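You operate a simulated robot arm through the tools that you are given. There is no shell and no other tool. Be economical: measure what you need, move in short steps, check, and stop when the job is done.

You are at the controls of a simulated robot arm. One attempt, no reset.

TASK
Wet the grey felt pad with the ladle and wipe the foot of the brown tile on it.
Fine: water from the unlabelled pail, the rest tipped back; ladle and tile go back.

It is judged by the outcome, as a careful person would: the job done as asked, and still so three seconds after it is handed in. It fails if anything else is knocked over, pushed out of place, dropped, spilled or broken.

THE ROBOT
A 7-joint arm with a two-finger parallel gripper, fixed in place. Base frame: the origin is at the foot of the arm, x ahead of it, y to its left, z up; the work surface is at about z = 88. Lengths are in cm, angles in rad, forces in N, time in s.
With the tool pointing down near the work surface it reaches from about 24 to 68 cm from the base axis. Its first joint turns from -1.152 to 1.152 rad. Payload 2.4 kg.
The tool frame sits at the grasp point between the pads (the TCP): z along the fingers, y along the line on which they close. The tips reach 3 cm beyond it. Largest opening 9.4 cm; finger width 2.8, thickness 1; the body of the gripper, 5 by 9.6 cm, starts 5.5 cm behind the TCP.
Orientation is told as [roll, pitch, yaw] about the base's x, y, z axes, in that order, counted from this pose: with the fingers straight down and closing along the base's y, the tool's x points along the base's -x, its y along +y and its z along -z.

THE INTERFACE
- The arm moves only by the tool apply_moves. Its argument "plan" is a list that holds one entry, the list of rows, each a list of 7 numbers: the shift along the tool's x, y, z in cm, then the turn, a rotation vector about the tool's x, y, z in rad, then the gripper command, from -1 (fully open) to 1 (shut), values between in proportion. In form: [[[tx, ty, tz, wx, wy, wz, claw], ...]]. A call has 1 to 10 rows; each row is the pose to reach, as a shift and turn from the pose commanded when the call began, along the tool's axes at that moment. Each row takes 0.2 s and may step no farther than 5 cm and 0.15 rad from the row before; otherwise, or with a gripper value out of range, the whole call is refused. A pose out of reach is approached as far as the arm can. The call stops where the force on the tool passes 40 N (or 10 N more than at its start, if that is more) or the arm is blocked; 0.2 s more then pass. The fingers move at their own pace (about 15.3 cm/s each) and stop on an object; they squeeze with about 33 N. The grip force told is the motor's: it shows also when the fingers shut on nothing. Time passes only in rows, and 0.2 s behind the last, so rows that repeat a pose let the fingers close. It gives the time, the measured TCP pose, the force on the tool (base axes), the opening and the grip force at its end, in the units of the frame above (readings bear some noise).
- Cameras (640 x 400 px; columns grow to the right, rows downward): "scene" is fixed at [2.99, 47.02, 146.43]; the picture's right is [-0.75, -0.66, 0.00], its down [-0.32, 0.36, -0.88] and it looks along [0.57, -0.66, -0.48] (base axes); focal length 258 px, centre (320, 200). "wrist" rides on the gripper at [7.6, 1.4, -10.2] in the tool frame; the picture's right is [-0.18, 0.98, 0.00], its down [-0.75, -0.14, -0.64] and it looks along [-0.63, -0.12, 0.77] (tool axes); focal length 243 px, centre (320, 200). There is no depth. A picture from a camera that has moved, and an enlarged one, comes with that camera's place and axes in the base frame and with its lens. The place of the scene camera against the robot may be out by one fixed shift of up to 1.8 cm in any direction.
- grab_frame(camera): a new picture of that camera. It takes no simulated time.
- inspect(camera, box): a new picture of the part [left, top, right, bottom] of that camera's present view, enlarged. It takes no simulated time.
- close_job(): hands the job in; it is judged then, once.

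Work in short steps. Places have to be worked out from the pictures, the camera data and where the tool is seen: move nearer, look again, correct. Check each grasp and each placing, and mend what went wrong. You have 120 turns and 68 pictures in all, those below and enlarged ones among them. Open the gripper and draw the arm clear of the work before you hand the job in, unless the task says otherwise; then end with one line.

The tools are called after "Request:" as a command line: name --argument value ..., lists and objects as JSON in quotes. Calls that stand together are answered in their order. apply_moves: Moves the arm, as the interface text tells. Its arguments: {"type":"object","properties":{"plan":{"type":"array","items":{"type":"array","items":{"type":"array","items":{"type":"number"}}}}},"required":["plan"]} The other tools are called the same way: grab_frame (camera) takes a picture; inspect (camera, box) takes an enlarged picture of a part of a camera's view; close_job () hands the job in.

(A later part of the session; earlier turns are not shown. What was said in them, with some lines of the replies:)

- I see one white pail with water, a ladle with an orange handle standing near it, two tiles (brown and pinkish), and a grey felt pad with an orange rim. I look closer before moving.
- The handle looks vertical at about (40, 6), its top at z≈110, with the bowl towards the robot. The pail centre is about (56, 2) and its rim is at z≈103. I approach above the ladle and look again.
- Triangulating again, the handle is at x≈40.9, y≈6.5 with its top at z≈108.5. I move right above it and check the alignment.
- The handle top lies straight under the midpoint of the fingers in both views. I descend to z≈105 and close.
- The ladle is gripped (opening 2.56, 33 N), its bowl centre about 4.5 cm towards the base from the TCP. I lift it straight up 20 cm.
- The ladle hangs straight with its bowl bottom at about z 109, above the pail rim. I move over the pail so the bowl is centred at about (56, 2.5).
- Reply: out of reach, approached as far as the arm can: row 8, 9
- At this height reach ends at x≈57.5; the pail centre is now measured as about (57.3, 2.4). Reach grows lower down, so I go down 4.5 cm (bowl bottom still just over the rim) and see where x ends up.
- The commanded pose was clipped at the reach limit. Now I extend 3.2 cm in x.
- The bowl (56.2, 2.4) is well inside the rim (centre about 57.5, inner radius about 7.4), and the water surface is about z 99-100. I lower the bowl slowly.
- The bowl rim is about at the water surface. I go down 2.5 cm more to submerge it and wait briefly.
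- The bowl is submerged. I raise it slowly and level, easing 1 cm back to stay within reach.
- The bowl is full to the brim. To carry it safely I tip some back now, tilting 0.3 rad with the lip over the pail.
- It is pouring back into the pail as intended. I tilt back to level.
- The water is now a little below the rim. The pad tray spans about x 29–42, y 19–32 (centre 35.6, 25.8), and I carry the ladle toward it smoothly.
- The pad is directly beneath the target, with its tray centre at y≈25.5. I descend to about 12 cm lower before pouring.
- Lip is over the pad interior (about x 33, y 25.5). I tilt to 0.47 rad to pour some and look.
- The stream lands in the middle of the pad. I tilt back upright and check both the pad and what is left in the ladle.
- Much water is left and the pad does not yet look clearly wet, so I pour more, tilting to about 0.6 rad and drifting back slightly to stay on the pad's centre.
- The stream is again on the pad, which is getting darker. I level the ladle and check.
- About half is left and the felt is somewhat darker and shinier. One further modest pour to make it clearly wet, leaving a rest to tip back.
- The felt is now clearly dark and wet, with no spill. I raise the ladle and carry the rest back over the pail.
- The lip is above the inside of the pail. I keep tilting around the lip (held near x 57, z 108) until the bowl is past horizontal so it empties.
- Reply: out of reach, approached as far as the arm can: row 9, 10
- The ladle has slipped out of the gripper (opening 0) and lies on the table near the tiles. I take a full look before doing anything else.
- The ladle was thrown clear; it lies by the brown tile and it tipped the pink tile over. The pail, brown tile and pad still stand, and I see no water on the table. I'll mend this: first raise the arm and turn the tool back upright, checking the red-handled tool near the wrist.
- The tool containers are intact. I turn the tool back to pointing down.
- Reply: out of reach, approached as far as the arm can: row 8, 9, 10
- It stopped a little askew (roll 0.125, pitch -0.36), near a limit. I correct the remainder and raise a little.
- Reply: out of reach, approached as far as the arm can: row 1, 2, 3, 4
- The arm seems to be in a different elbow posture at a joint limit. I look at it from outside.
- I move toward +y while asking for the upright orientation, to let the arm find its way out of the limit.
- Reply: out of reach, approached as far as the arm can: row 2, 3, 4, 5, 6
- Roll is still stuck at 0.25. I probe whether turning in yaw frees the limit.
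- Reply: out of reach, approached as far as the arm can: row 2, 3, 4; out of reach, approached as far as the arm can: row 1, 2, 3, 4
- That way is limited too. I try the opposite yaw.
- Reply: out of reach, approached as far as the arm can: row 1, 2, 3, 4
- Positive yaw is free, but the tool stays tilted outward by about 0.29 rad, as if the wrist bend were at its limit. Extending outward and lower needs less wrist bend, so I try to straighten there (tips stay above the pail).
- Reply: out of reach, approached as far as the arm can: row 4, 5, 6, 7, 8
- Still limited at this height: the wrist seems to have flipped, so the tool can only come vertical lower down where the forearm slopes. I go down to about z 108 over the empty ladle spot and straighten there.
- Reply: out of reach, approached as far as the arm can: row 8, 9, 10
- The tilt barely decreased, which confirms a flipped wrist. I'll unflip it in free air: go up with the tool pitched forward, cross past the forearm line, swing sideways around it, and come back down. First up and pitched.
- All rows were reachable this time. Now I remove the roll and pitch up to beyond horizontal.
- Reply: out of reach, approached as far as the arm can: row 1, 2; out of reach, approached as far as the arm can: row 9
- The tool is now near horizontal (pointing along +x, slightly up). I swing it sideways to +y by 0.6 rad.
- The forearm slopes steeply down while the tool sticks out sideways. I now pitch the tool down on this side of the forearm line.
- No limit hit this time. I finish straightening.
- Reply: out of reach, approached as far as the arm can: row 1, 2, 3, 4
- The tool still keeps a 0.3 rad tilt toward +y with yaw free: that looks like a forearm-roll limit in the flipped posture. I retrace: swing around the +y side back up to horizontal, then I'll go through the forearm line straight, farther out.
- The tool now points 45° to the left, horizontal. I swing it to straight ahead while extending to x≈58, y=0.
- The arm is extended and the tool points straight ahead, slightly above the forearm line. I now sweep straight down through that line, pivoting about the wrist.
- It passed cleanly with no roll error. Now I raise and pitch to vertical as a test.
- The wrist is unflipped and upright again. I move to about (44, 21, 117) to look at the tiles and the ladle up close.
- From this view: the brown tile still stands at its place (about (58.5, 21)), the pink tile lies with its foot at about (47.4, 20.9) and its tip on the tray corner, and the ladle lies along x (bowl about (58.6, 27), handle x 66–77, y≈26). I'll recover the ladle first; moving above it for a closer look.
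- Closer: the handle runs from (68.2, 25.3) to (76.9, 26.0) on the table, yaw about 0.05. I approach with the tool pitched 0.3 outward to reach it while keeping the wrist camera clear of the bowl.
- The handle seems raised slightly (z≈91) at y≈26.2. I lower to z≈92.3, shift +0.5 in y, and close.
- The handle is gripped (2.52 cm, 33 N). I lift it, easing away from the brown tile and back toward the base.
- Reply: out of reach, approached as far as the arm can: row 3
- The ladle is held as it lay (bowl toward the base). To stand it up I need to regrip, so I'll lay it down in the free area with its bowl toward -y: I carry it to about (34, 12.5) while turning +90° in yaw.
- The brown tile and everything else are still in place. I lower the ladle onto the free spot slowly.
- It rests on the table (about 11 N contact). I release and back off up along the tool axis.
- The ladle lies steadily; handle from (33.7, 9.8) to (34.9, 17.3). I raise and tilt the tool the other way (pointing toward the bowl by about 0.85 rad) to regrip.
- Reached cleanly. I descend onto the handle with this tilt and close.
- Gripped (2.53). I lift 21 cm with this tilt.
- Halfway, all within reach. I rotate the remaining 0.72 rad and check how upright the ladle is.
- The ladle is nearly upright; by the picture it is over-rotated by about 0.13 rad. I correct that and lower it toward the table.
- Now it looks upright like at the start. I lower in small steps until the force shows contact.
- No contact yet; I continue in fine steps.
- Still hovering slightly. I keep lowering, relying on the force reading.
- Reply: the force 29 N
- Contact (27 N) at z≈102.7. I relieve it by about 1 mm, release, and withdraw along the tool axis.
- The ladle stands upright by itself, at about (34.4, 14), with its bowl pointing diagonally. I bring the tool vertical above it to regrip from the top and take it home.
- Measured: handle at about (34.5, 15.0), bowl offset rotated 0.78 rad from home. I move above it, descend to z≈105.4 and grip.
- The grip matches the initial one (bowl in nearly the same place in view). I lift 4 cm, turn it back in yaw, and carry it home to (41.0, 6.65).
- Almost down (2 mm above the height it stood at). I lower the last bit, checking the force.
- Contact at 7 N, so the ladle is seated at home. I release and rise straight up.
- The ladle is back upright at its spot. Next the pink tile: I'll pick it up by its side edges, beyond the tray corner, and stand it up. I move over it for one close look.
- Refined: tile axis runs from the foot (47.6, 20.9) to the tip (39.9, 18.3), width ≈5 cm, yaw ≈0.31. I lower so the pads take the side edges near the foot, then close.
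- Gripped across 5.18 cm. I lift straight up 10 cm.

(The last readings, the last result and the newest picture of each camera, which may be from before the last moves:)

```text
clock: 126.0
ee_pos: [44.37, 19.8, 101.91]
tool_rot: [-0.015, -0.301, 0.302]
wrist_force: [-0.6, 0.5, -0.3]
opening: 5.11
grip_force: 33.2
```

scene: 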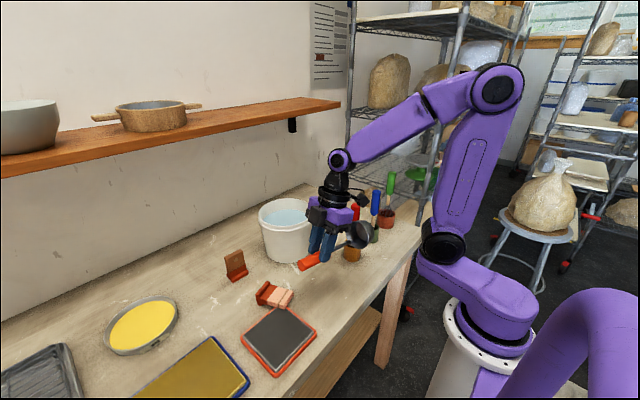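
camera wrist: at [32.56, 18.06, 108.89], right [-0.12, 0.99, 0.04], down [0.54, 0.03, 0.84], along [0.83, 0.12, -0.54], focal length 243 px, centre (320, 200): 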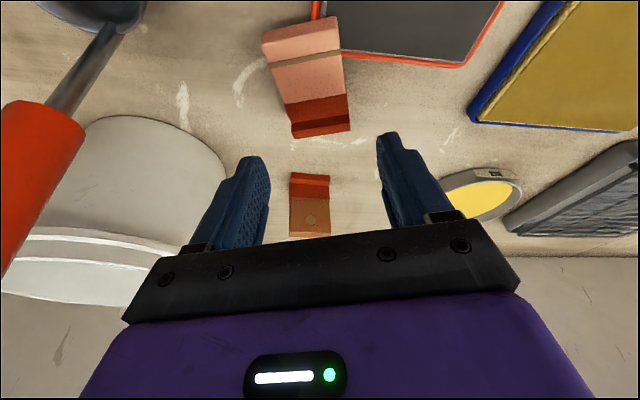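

The tile is held. I tilt the tool by +1.3 rad so its foot swings down, moving to the free spot near (41, 16.5).

Request:
apply_moves --plan '[[[0.4, -0.2, -0.4, 0, 0.13, 0, 1], [0.8, -0.4, -0.8, 0, 0.26, 0, 1], [1.2, -0.7, -1.2, 0, 0.39, 0, 1], [1.6, -1, -1.6, 0, 0.52, 0, 1], [2, -1.2, -2, 0, 0.65, 0, 1], [2.4, -1.5, -2.3, 0, 0.78, 0, 1], [2.8, -1.8, -2.6, 0, 0.91, 0, 1], [3.1, -2, -2.9, 0, 1.04, 0, 1], [3.42, -2.15, -3.15, 0, 1.17, 0, 1], [3.42, -2.15, -3.15, 0, 1.3, 0, 1]]]'

Request:
inspect --camera "scene" --box '[230, 190, 390, 310]'

```text
clock: 128.2
ee_pos: [40.92, 16.54, 104.03]
tool_rot: [-0.028, 1.0, 0.275]
wrist_force: [-0.1, 0.4, -0.6]
opening: 5.13
grip_force: 33.1
```

```text
3.33 times, centred on (310, 250) of scene
camera zoom: at [2.99, 47.02, 146.43], right [-0.75, -0.66, 0.0], down [-0.32, 0.36, -0.88], along [0.57, -0.66, -0.48], focal length 859 px, centre (353, 33)
```

zoom: 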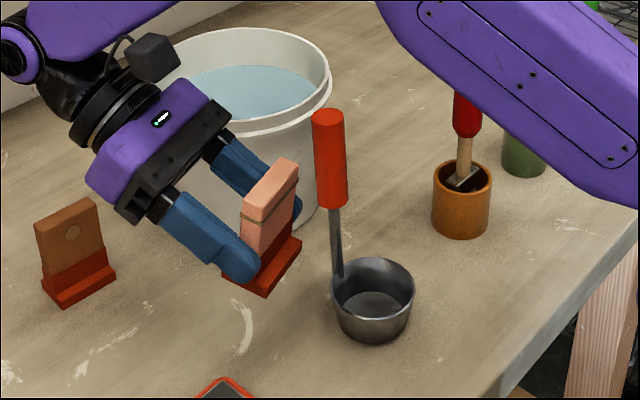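

The tile is nearly upright, with the foot down. I turn yaw to zero and lower toward the table.

Request:
apply_moves --plan '[[[0, 0, 0, -0.115, 0, 0.075, 1], [0, 0, 0, -0.231, 0, 0.149, 1]]]'

Request:
apply_moves --plan '[[[-1.7, 0, 1.1, 0, 0, 0, 1], [-3.4, 0, 2.2, 0, 0, 0, 1], [-5.1, 0, 3.3, 0, 0, 0, 1], [-6.7, 0, 4.3, 0, 0, 0, 1], [-7.6, 0, 4.9, 0, 0, 0, 1], [-8.4, 0, 5.4, 0, 0, 0, 1], [-8.9, 0, 5.7, 0, 0, 0, 1], [-9.3, 0, 6, 0, 0, 0, 1]]]'

```text
clock: 128.8
ee_pos: [41.01, 16.56, 103.97]
tool_rot: [-0.025, 0.992, -0.001]
wrist_force: [-0.3, 0.1, -1.1]
opening: 5.14
grip_force: 33.0
```

```text
clock: 130.6
ee_pos: [41.0, 16.35, 92.9]
tool_rot: [-0.026, 0.992, 0.003]
wrist_force: [-0.2, -0.2, -1.3]
opening: 5.12
grip_force: 32.6
```

No contact yet at z 92.9. I go on in 2 mm steps.

Request:
apply_moves --plan '[[[-0.17, 0, 0.11, 0, 0, 0, 1], [-0.34, 0, 0.22, 0, 0, 0, 1], [-0.5, 0, 0.33, 0, 0, 0, 1], [-0.67, 0, 0.43, 0, 0, 0, 1]]]'

```text
clock: 131.6
ee_pos: [40.97, 16.27, 92.55]
tool_rot: [-0.016, 0.999, 0.009]
wrist_force: [-1.0, -1.5, 3.3]
opening: 5.12
grip_force: 33.5
stopped in row 4: the force on the tool passed its limit (the readings are from after the stop); the commanded pose is now the measured one
```

The foot's edge touches. I push the tile gently toward upright (it pivots in the pads), then release and raise the open gripper straight up.

Request:
apply_moves --plan '[[[-0.24, 0, -0.16, 0, 0, 0, 1], [-0.48, 0, -0.32, 0, 0, 0, 1], [-0.73, 0, -0.48, 0, 0, 0, 1]]]'

Request:
apply_moves --plan '[[[0, 0, 0, 0, 0, 0, -0.12], [0, 0, 0, 0, 0, 0, -0.2], [0, 0, 0, 0, 0, 0, -0.6], [0, 0, 0, 0, 0, 0, -1], [1.7, 0, -1.1, 0, 0, 0, -1], [4.2, 0, -2.7, 0, 0, 0, -1], [7.6, 0, -4.9, 0, 0, 0, -1], [11, 0, -7, 0, 0, 0, -1]]]'

Request:
inspect --camera "scene" --box '[200, 200, 380, 380]'

```text
clock: 132.4
ee_pos: [41.27, 16.39, 92.42]
tool_rot: [-0.016, 1.022, 0.017]
wrist_force: [-3.9, -1.3, 5.0]
opening: 5.14
grip_force: 33.0
stopped in row 3: the force on the tool passed its limit (the readings are from after the stop); the commanded pose is now the measured one
```

```text
clock: 133.3
ee_pos: [41.54, 15.22, 92.63]
tool_rot: [-0.045, 1.03, -0.011]
wrist_force: [-2.2, -22.2, 6.3]
opening: 8.15
grip_force: 0.0
stopped in row 4: the force on the tool passed its limit (the readings are from after the stop); the commanded pose is now the measured one
```

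```text
2.22 times, centred on (290, 290) of scene
camera zoom: at [2.98, 46.96, 146.45], right [-0.75, -0.66, 0.0], down [-0.32, 0.37, -0.87], along [0.57, -0.66, -0.48], focal length 573 px, centre (387, 0)
```

zoom: 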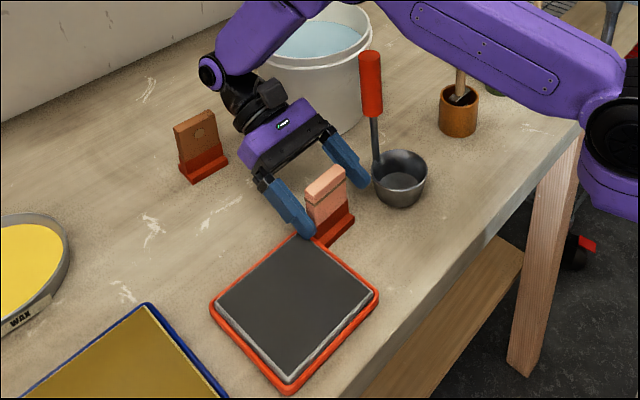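

The pink tile stands. The left finger met the tray's side while opening (the tray hasn't moved by its corners), so I hold the opening at 8.1 cm and rise straight up.

Request:
apply_moves --plan '[[[0, 0, 0, 0, 0, 0, -0.72], [0, 0, 0, 0, 0, 0, -0.72], [0.85, 0, -0.52, 0, 0, 0, -0.72], [2.5, 0, -1.55, 0, 0, 0, -0.72], [5.1, 0, -3.1, 0, 0, 0, -0.72], [8.5, 0, -5.2, 0, 0, 0, -0.72], [11, 0, -6.7, 0, 0, 0, -0.72]]]'

```text
clock: 134.9
ee_pos: [41.45, 15.94, 105.35]
tool_rot: [-0.034, 1.026, -0.001]
wrist_force: [0.1, -0.1, 0.4]
opening: 8.09
grip_force: 0.1
```

Clear. I bring the tool vertical above the pink tile and take a wrist picture to locate both tiles.

Request:
apply_moves --plan '[[[0.8, 0, -0.5, 0, -0.13, 0, -0.5], [1.7, 0, -1, 0, -0.26, 0, -0.5], [2.5, 0, -1.5, 0, -0.39, 0, -0.5], [2.5, 0, -1.5, 0, -0.52, 0, -0.5], [2.5, 0, -1.5, 0, -0.65, 0, -0.5], [2.5, 0, -1.5, 0, -0.78, 0, -0.5], [2.5, 0, -1.5, 0, -0.91, 0, -0.5], [2.5, 0, -1.5, 0, -1.02, 0, -0.5]]]'

Request:
grab_frame --camera "wrist"

```text
clock: 136.7
ee_pos: [41.47, 16.04, 108.27]
tool_rot: [-0.017, 0.002, 0.029]
wrist_force: [0.9, -0.2, 0.4]
opening: 7.05
grip_force: 0.0
```

```text
1 pictures are left
camera wrist: at [33.95, 17.55, 118.56], right [0.16, 0.99, -0.02], down [0.76, -0.11, 0.64], along [0.63, -0.11, -0.77], focal length 243 px, centre (320, 200)
```

wrist: 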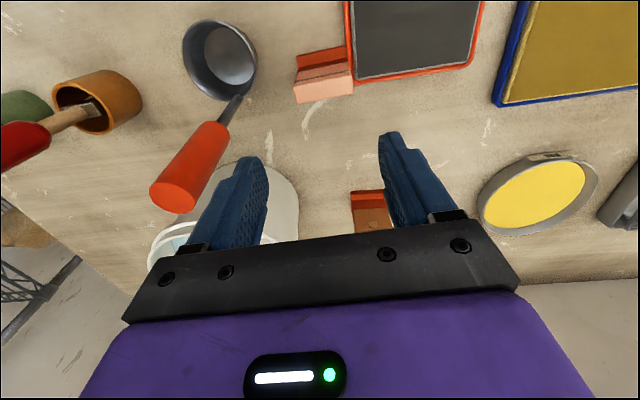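

Pink tile: slab at (40.0, 16.6), yaw about -0.1; its original slab place works out as (48.25, 19.95). Brown: foot front x≈57.3, y 18.1–23.4, slab x≈59.2. I pick the pink tile up from above by its side edges.

Request:
apply_moves --plan '[[[0.7, 0.3, 3, -0.017, 0, 0.06, -0.4], [1.47, 0.56, 6, -0.017, 0, 0.12, -0.4], [1.47, 0.56, 9, -0.017, 0, 0.12, -0.4], [1.47, 0.56, 12, -0.017, 0, 0.12, -0.4], [1.47, 0.56, 14, -0.017, 0, 0.12, -0.4], [1.47, 0.56, 14, -0.017, 0, 0.12, -0.2], [1.47, 0.56, 14, -0.017, 0, 0.12, 0.1], [1.47, 0.56, 14, -0.017, 0, 0.12, 1], [1.47, 0.56, 14, -0.017, 0, 0.12, 1]]]'

```text
clock: 138.7
ee_pos: [39.99, 16.2, 94.46]
tool_rot: [-0.003, 0.004, -0.093]
wrist_force: [0.0, 0.1, -0.4]
opening: 5.32
grip_force: 33.2
```

Held (5.32). I lift 5 cm, carry it to its original place with yaw 0, and lower to 3 mm above.

Request:
apply_moves --plan '[[[0, 0, -1, 0, 0, 0, 1], [0, 0, -3, 0, 0, 0, 1], [0, 0, -5, 0, 0, 0, 1], [-2.6, 1.5, -5, 0, 0, -0.03, 1], [-5.2, 3, -5, 0, 0, -0.06, 1], [-7.88, 4.5, -5, 0, 0, -0.093, 1], [-7.88, 4.5, -3, 0, 0, -0.093, 1], [-7.88, 4.5, -1.2, 0, 0, -0.093, 1], [-7.88, 4.5, -0.3, 0, 0, -0.093, 1], [-7.88, 4.5, -0.3, 0, 0, -0.093, 1]]]'

Request:
apply_moves --plan '[[[0, 0, 0.12, 0, 0, 0, 1], [0, 0, 0.24, 0, 0, 0, 1], [0, 0, 0.32, 0, 0, 0, 1]]]'

```text
clock: 140.9
ee_pos: [48.24, 20.01, 94.67]
tool_rot: [-0.003, 0.003, 0.001]
wrist_force: [-0.3, -0.4, -1.6]
opening: 5.31
grip_force: 33.4
```

```text
clock: 141.7
ee_pos: [48.13, 20.05, 94.25]
tool_rot: [0.0, 0.004, 0.001]
wrist_force: [-1.3, -0.9, 7.5]
opening: 5.31
grip_force: 32.5
```

Contact at 7.5 N: the tile is seated. I release gently and rise.

Request:
apply_moves --plan '[[[0, 0, 0, 0, 0, 0, -0.15], [0, 0, 0, 0, 0, 0, -0.3], [0, 0, 0, 0, 0, 0, -0.6], [0, 0, -2.5, 0, 0, 0, -0.6], [0, 0, -5.5, 0, 0, 0, -0.6], [0, 0, -9, 0, 0, 0, -0.6], [0, 0, -12, 0, 0, 0, -0.6]]]'

```text
clock: 143.3
ee_pos: [48.16, 19.99, 106.3]
tool_rot: [-0.003, 0.007, 0.001]
wrist_force: [1.2, 0.1, -0.4]
opening: 7.53
grip_force: 0.1
```

Now the brown tile at (59.3, 20.75): I move over it, descend to the same grip height, and close on its side edges.

Request:
apply_moves --plan '[[[-3, 0.2, 0, 0, 0, 0, -0.6], [-6.5, 0.5, 0, 0, 0, 0, -0.6], [-9.5, 0.7, 0, 0, 0, 0, -0.6], [-11.15, 0.75, 0, 0, 0, 0, -0.6], [-11.15, 0.75, 3, 0, 0, 0, -0.6], [-11.15, 0.75, 6.5, 0, 0, 0, -0.6], [-11.15, 0.75, 9.5, 0, 0, 0, -0.6], [-11.15, 0.75, 12, 0, 0, 0, -0.6]]]'

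Request:
apply_moves --plan '[[[0, 0, 0, 0, 0, 0, -0.3], [0, 0, 0, 0, 0, 0, -0.1], [0, 0, 0, 0, 0, 0, 1], [0, 0, 0, 0, 0, 0, 1]]]'

```text
clock: 145.1
ee_pos: [59.43, 20.85, 94.13]
tool_rot: [-0.001, 0.004, 0.002]
wrist_force: [-0.7, 0.6, 0.9]
opening: 7.52
grip_force: 0.1
```

```text
clock: 146.1
ee_pos: [59.39, 20.76, 94.23]
tool_rot: [-0.003, 0.004, 0.001]
wrist_force: [0.4, -0.8, -0.1]
opening: 5.52
grip_force: 32.9
```

Gripped (5.52 cm). I lift 12 cm straight up and carry it over the wet pad, passing above the pink tile.

Request:
apply_moves --plan '[[[0, 0, -1, 0, 0, 0, 1], [0, 0, -3, 0, 0, 0, 1], [0, 0, -6, 0, 0, 0, 1], [0, 0, -9, 0, 0, 0, 1], [0, 0, -12, 0, 0, 0, 1]]]'

Request:
apply_moves --plan '[[[2, 0.3, 0, 0, 0, 0, 1], [5, 0.6, 0, 0, 0, 0, 1], [8, 0.9, 0, 0, 0, 0, 1], [11, 1.3, 0, 0, 0, 0, 1], [14, 1.7, 0, 0, 0, 0, 1], [17, 2, 0, 0, 0, 0, 1], [20, 2.4, 0, 0, 0, 0, 1], [22.5, 2.7, 0, 0, 0, 0, 1], [23.8, 2.8, 0, 0, 0, 0, 1]]]'

Request:
apply_moves --plan '[[[0, 0, 2, 0, 0, 0, 1], [0, 0, 4.5, 0, 0, 0, 1], [0, 0, 7, 0, 0, 0, 1], [0, 0, 8.5, 0, 0, 0, 1], [0, 0, 9.3, 0, 0, 0, 1], [0, 0, 9.6, 0, 0, 0, 1], [0, 0, 9.8, 0, 0, 0, 1]]]'

```text
clock: 147.3
ee_pos: [59.29, 20.85, 106.16]
tool_rot: [-0.003, 0.006, 0.001]
wrist_force: [-0.6, -0.4, -1.2]
opening: 5.55
grip_force: 33.1
```

```text
clock: 149.3
ee_pos: [35.55, 23.74, 106.24]
tool_rot: [-0.002, 0.003, 0.003]
wrist_force: [0.1, -0.7, -0.4]
opening: 5.55
grip_force: 32.9
```

```text
clock: 150.9
ee_pos: [35.49, 23.56, 96.49]
tool_rot: [-0.002, 0.004, 0.002]
wrist_force: [-0.9, -0.7, -1.2]
opening: 5.51
grip_force: 33.4
```

No contact yet at z 96.5. I lower in small steps until I feel the pad.

Request:
apply_moves --plan '[[[0, 0, 0.2, 0, 0, 0, 1], [0, 0, 0.4, 0, 0, 0, 1], [0, 0, 0.55, 0, 0, 0, 1], [0, 0, 0.7, 0, 0, 0, 1]]]'

```text
clock: 151.9
ee_pos: [35.65, 23.55, 95.96]
tool_rot: [0.0, 0.002, 0.001]
wrist_force: [-2.3, -3.9, 25.5]
opening: 5.54
grip_force: 32.3
```

Foot on the pad with 25 N, more than needed. I ease up slightly and wipe back and forth along y (the grip axis).

Request:
apply_moves --plan '[[[0, 0, -0.12, 0, 0, 0, 1], [0, 0.8, -0.12, 0, 0, 0, 1], [0, 1.8, -0.12, 0, 0, 0, 1], [0, 2.8, -0.12, 0, 0, 0, 1], [0, 3.8, -0.12, 0, 0, 0, 1], [0, 4.5, -0.12, 0, 0, 0, 1]]]'

```text
clock: 153.3
ee_pos: [35.46, 28.02, 95.91]
tool_rot: [0.0, 0.004, 0.001]
wrist_force: [1.5, -2.6, 5.7]
opening: 5.56
grip_force: 33.2
```

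Wiping with about 6 N and light drag. I make further strokes back and forth.

Request:
apply_moves --plan '[[[0, -1, 0.04, 0, 0, 0, 1], [0, -2.2, 0.04, 0, 0, 0, 1], [0, -3.4, 0.04, 0, 0, 0, 1], [0, -4.5, 0.04, 0, 0, 0, 1], [0, -3.4, 0.04, 0, 0, 0, 1], [0, -2.2, 0.04, 0, 0, 0, 1], [0, -1, 0.04, 0, 0, 0, 1], [0, 0, 0.04, 0, 0, 0, 1]]]'

Request:
apply_moves --plan '[[[0, -1, 0, 0, 0, 0, 1], [0, -2.2, 0, 0, 0, 0, 1], [0, -3.4, 0, 0, 0, 0, 1], [0, -4.4, 0, 0, 0, 0, 1]]]'

```text
clock: 155.1
ee_pos: [35.62, 28.07, 95.88]
tool_rot: [-0.002, 0.004, 0.0]
wrist_force: [1.1, -5.9, 15.2]
opening: 5.54
grip_force: 33.2
```

```text
clock: 156.1
ee_pos: [35.56, 23.68, 95.9]
tool_rot: [0.001, 0.004, 0.002]
wrist_force: [-0.8, 4.8, 11.1]
opening: 5.56
grip_force: 33.3
```

Four strokes at 6–15 N are done. I lift and carry the tile back to its place.

Request:
apply_moves --plan '[[[0, 0, -1.5, 0, 0, 0, 1], [0, 0, -4, 0, 0, 0, 1], [0, 0, -7, 0, 0, 0, 1], [0, 0, -10.3, 0, 0, 0, 1]]]'

Request:
apply_moves --plan '[[[-2, -0.3, 0, 0, 0, 0, 1], [-5, -0.6, 0, 0, 0, 0, 1], [-8, -0.9, 0, 0, 0, 0, 1], [-11, -1.3, 0, 0, 0, 0, 1], [-14, -1.7, 0, 0, 0, 0, 1], [-17, -2, 0, 0, 0, 0, 1], [-20, -2.4, 0, 0, 0, 0, 1], [-22.5, -2.7, 0, 0, 0, 0, 1], [-23.8, -2.88, 0, 0, 0, 0, 1], [-23.8, -2.88, 0, 0, 0, 0, 1]]]'

```text
clock: 157.1
ee_pos: [35.66, 23.63, 106.24]
tool_rot: [-0.001, 0.003, 0.001]
wrist_force: [-1.1, -0.2, -0.1]
opening: 5.58
grip_force: 32.8
```

```text
clock: 159.3
ee_pos: [59.43, 20.81, 106.09]
tool_rot: [0.0, 0.004, 0.001]
wrist_force: [0.6, -0.3, -1.1]
opening: 5.54
grip_force: 33.3
```

Above its home spot. I lower to just above, then gently down to contact.

Request:
apply_moves --plan '[[[0, 0, 2.5, 0, 0, 0, 1], [0, 0, 5, 0, 0, 0, 1], [0, 0, 7.5, 0, 0, 0, 1], [0, 0, 9.8, 0, 0, 0, 1], [0, 0, 11, 0, 0, 0, 1], [0, 0, 11.5, 0, 0, 0, 1], [0, 0, 11.7, 0, 0, 0, 1]]]'

Request:
apply_moves --plan '[[[0, 0, 0.1, 0, 0, 0, 1], [0, 0, 0.2, 0, 0, 0, 1], [0, 0, 0.25, 0, 0, 0, 1]]]'

```text
clock: 160.9
ee_pos: [59.27, 20.85, 94.35]
tool_rot: [-0.001, 0.001, 0.001]
wrist_force: [-0.3, 0.5, -1.0]
opening: 5.55
grip_force: 32.9
```

```text
clock: 161.7
ee_pos: [59.28, 20.81, 94.2]
tool_rot: [-0.001, 0.003, 0.003]
wrist_force: [-0.1, -0.2, -0.9]
opening: 5.58
grip_force: 33.0
```

Request:
apply_moves --plan '[[[0, 0, 0.06, 0, 0, 0, 1], [0, 0, 0.12, 0, 0, 0, 1], [0, 0, 0.18, 0, 0, 0, 1]]]'

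```text
clock: 162.5
ee_pos: [59.38, 20.72, 93.99]
tool_rot: [0.0, 0.002, 0.001]
wrist_force: [-4.8, -1.8, 11.5]
opening: 5.54
grip_force: 33.0
```

Contact (11.5 N); the tile is seated. I release gently, rise, and draw back clear.

Request:
apply_moves --plan '[[[0, 0, -0.03, 0, 0, 0, -0.2], [0, 0, -0.03, 0, 0, 0, -0.35], [0, 0, -0.03, 0, 0, 0, -0.6], [0, 0, -2.5, 0, 0, 0, -0.6], [0, 0, -6, 0, 0, 0, -0.6], [0, 0, -10, 0, 0, 0, -1], [0, 0, -14, 0, 0, 0, -1]]]'

Request:
apply_moves --plan '[[[3, -0.5, -2, 0, 0, 0, -1], [7, -1, -5, 0, 0, 0, -1], [11, -2, -8, 0, 0, 0, -1], [15, -3, -11, 0, 0, 0, -1], [19, -4, -14, 0, 0, 0, -1], [23, -6, -16, 0, 0, 0, -1], [25, -8, -18, 0, 0, 0, -1]]]'

Request:
inspect --camera "scene" --box '[120, 160, 440, 360]'

```text
clock: 164.1
ee_pos: [59.33, 20.75, 107.9]
tool_rot: [-0.002, 0.004, 0.002]
wrist_force: [-0.6, 0.1, 0.3]
opening: 9.41
grip_force: 0.0
```

```text
refused: row 2 steps farther than a row can; nothing moved
```

```text
2.00 times, centred on (280, 260) of scene
camera zoom: at [2.99, 47.02, 146.43], right [-0.75, -0.66, 0.0], down [-0.32, 0.36, -0.88], along [0.57, -0.66, -0.48], focal length 515 px, centre (400, 80)
```

zoom: 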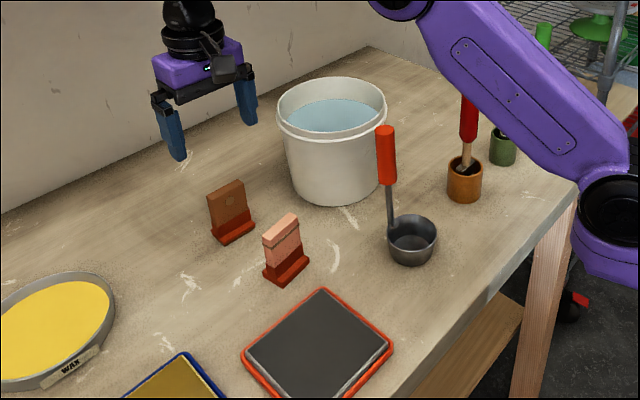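

Everything stands in place. Comparing pixels with the start, the pink tile is about 1.2–1.5 cm short in x of where it stood (the brown one matches), so I'll shift it: back over it and down to the known grip pose.

Request:
apply_moves --plan '[[[3, -0.2, 0, 0, 0, 0, -0.6], [6.5, -0.5, 0, 0, 0, 0, -0.6], [9.5, -0.7, 0, 0, 0, 0, -0.6], [11.15, -0.72, 0, 0, 0, 0, -0.6], [11.15, -0.72, 3.5, 0, 0, 0, -0.6], [11.15, -0.72, 7, 0, 0, 0, -0.6], [11.15, -0.72, 10.5, 0, 0, 0, -0.6], [11.15, -0.72, 13.5, 0, 0, 0, -0.6]]]'

Request:
apply_moves --plan '[[[0, 0, 0, 0, 0, 0, -0.3], [0, 0, 0, 0, 0, 0, -0.1], [0, 0, 0, 0, 0, 0, 1], [0, 0, 0, 0, 0, 0, 1]]]'

```text
clock: 165.9
ee_pos: [48.25, 19.99, 94.41]
tool_rot: [0.0, 0.003, 0.003]
wrist_force: [-0.8, 0.5, 0.7]
opening: 7.53
grip_force: 0.0
```

```text
clock: 166.9
ee_pos: [48.3, 19.99, 94.47]
tool_rot: [-0.002, 0.004, 0.0]
wrist_force: [-0.4, 0.4, -0.5]
opening: 5.33
grip_force: 33.3
```

Gripped (5.33). I lift 1 cm, shift 1.25 cm in +x and 0.15 in -y, and lower to near contact.

Request:
apply_moves --plan '[[[0, 0, -0.5, 0, 0, 0, 1], [0, 0, -1, 0, 0, 0, 1], [-0.6, -0.1, -1, 0, 0, 0, 1], [-1.25, -0.15, -1, 0, 0, 0, 1], [-1.25, -0.15, -0.5, 0, 0, 0, 1], [-1.25, -0.15, -0.1, 0, 0, 0, 1], [-1.25, -0.15, 0, 0, 0, 0, 1]]]'

```text
clock: 168.5
ee_pos: [49.57, 19.84, 94.39]
tool_rot: [-0.001, 0.002, 0.002]
wrist_force: [-0.1, 0.8, -0.7]
opening: 5.32
grip_force: 32.9
```

Request:
apply_moves --plan '[[[0, 0, 0.05, 0, 0, 0, 1], [0, 0, 0.1, 0, 0, 0, 1]]]'

```text
clock: 169.1
ee_pos: [49.53, 19.87, 94.58]
tool_rot: [0.001, 0.004, 0.001]
wrist_force: [-1.4, -2.0, 6.7]
opening: 5.31
grip_force: 33.8
```

Seated (6.7 N). I release, rise, and draw the arm clear.

Request:
apply_moves --plan '[[[0, 0, 0, 0, 0, 0, -0.15], [0, 0, 0, 0, 0, 0, -0.3], [0, 0, 0, 0, 0, 0, -0.6], [0, 0, -2.5, 0, 0, 0, -0.6], [0, 0, -6, 0, 0, 0, -0.6], [0, 0, -10, 0, 0, 0, -1], [0, 0, -14, 0, 0, 0, -1], [0, 0, -18, 0, 0, 0, -1]]]'

Request:
apply_moves --plan '[[[3, -1, -2, 0, 0, 0, -1], [6, -2, -4, 0, 0, 0, -1], [9, -3, -6, 0, 0, 0, -1], [12, -5, -9, 0, 0, 0, -1], [15, -8, -12, 0, 0, 0, -1], [16.5, -11, -15, 0, 0, 0, -1], [16.5, -12, -18, 0, 0, 0, -1]]]'

```text
clock: 170.9
ee_pos: [49.64, 20.0, 112.44]
tool_rot: [0.0, 0.006, 0.002]
wrist_force: [-0.6, 0.9, -0.5]
opening: 9.42
grip_force: 0.0
```

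```text
refused: row 5 steps farther than a row can; nothing moved
```

The tile is released and the tool is high. I redo the withdrawal with shorter steps.

Request:
apply_moves --plan '[[[2, 0, -3, 0, 0, 0, -1], [4, 0, -6, 0, 0, 0, -1], [7, -1, -9, 0, 0, 0, -1], [10, -3, -12, 0, 0, 0, -1], [12.5, -5.5, -15, 0, 0, 0, -1], [14.5, -8, -18, 0, 0, 0, -1], [16, -10, -21, 0, 0, 0, -1]]]'

```text
clock: 172.5
ee_pos: [33.59, 9.93, 133.37]
tool_rot: [-0.003, 0.003, 0.002]
wrist_force: [-0.7, -0.1, -0.4]
opening: 9.42
grip_force: 0.0
```

The arm is clear with the gripper open, so I hand the job in.

Request:
close_job

```text
The job is handed in.
```

The pad is wet, the brown tile's foot is wiped, and the ladle and brown tile are back in place. However, while tipping the leftover water back, the ladle slipped from the gripper and was thrown across the table. It knocked the pink tile over, and I stood both back up. The last picture shows no water on the table, but I didn't see the leftover water actually go into the pail. After that picture I moved the pink tile about 1.25 cm, judging its original spot from earlier pictures, and had no pictures left to check where it ended up.
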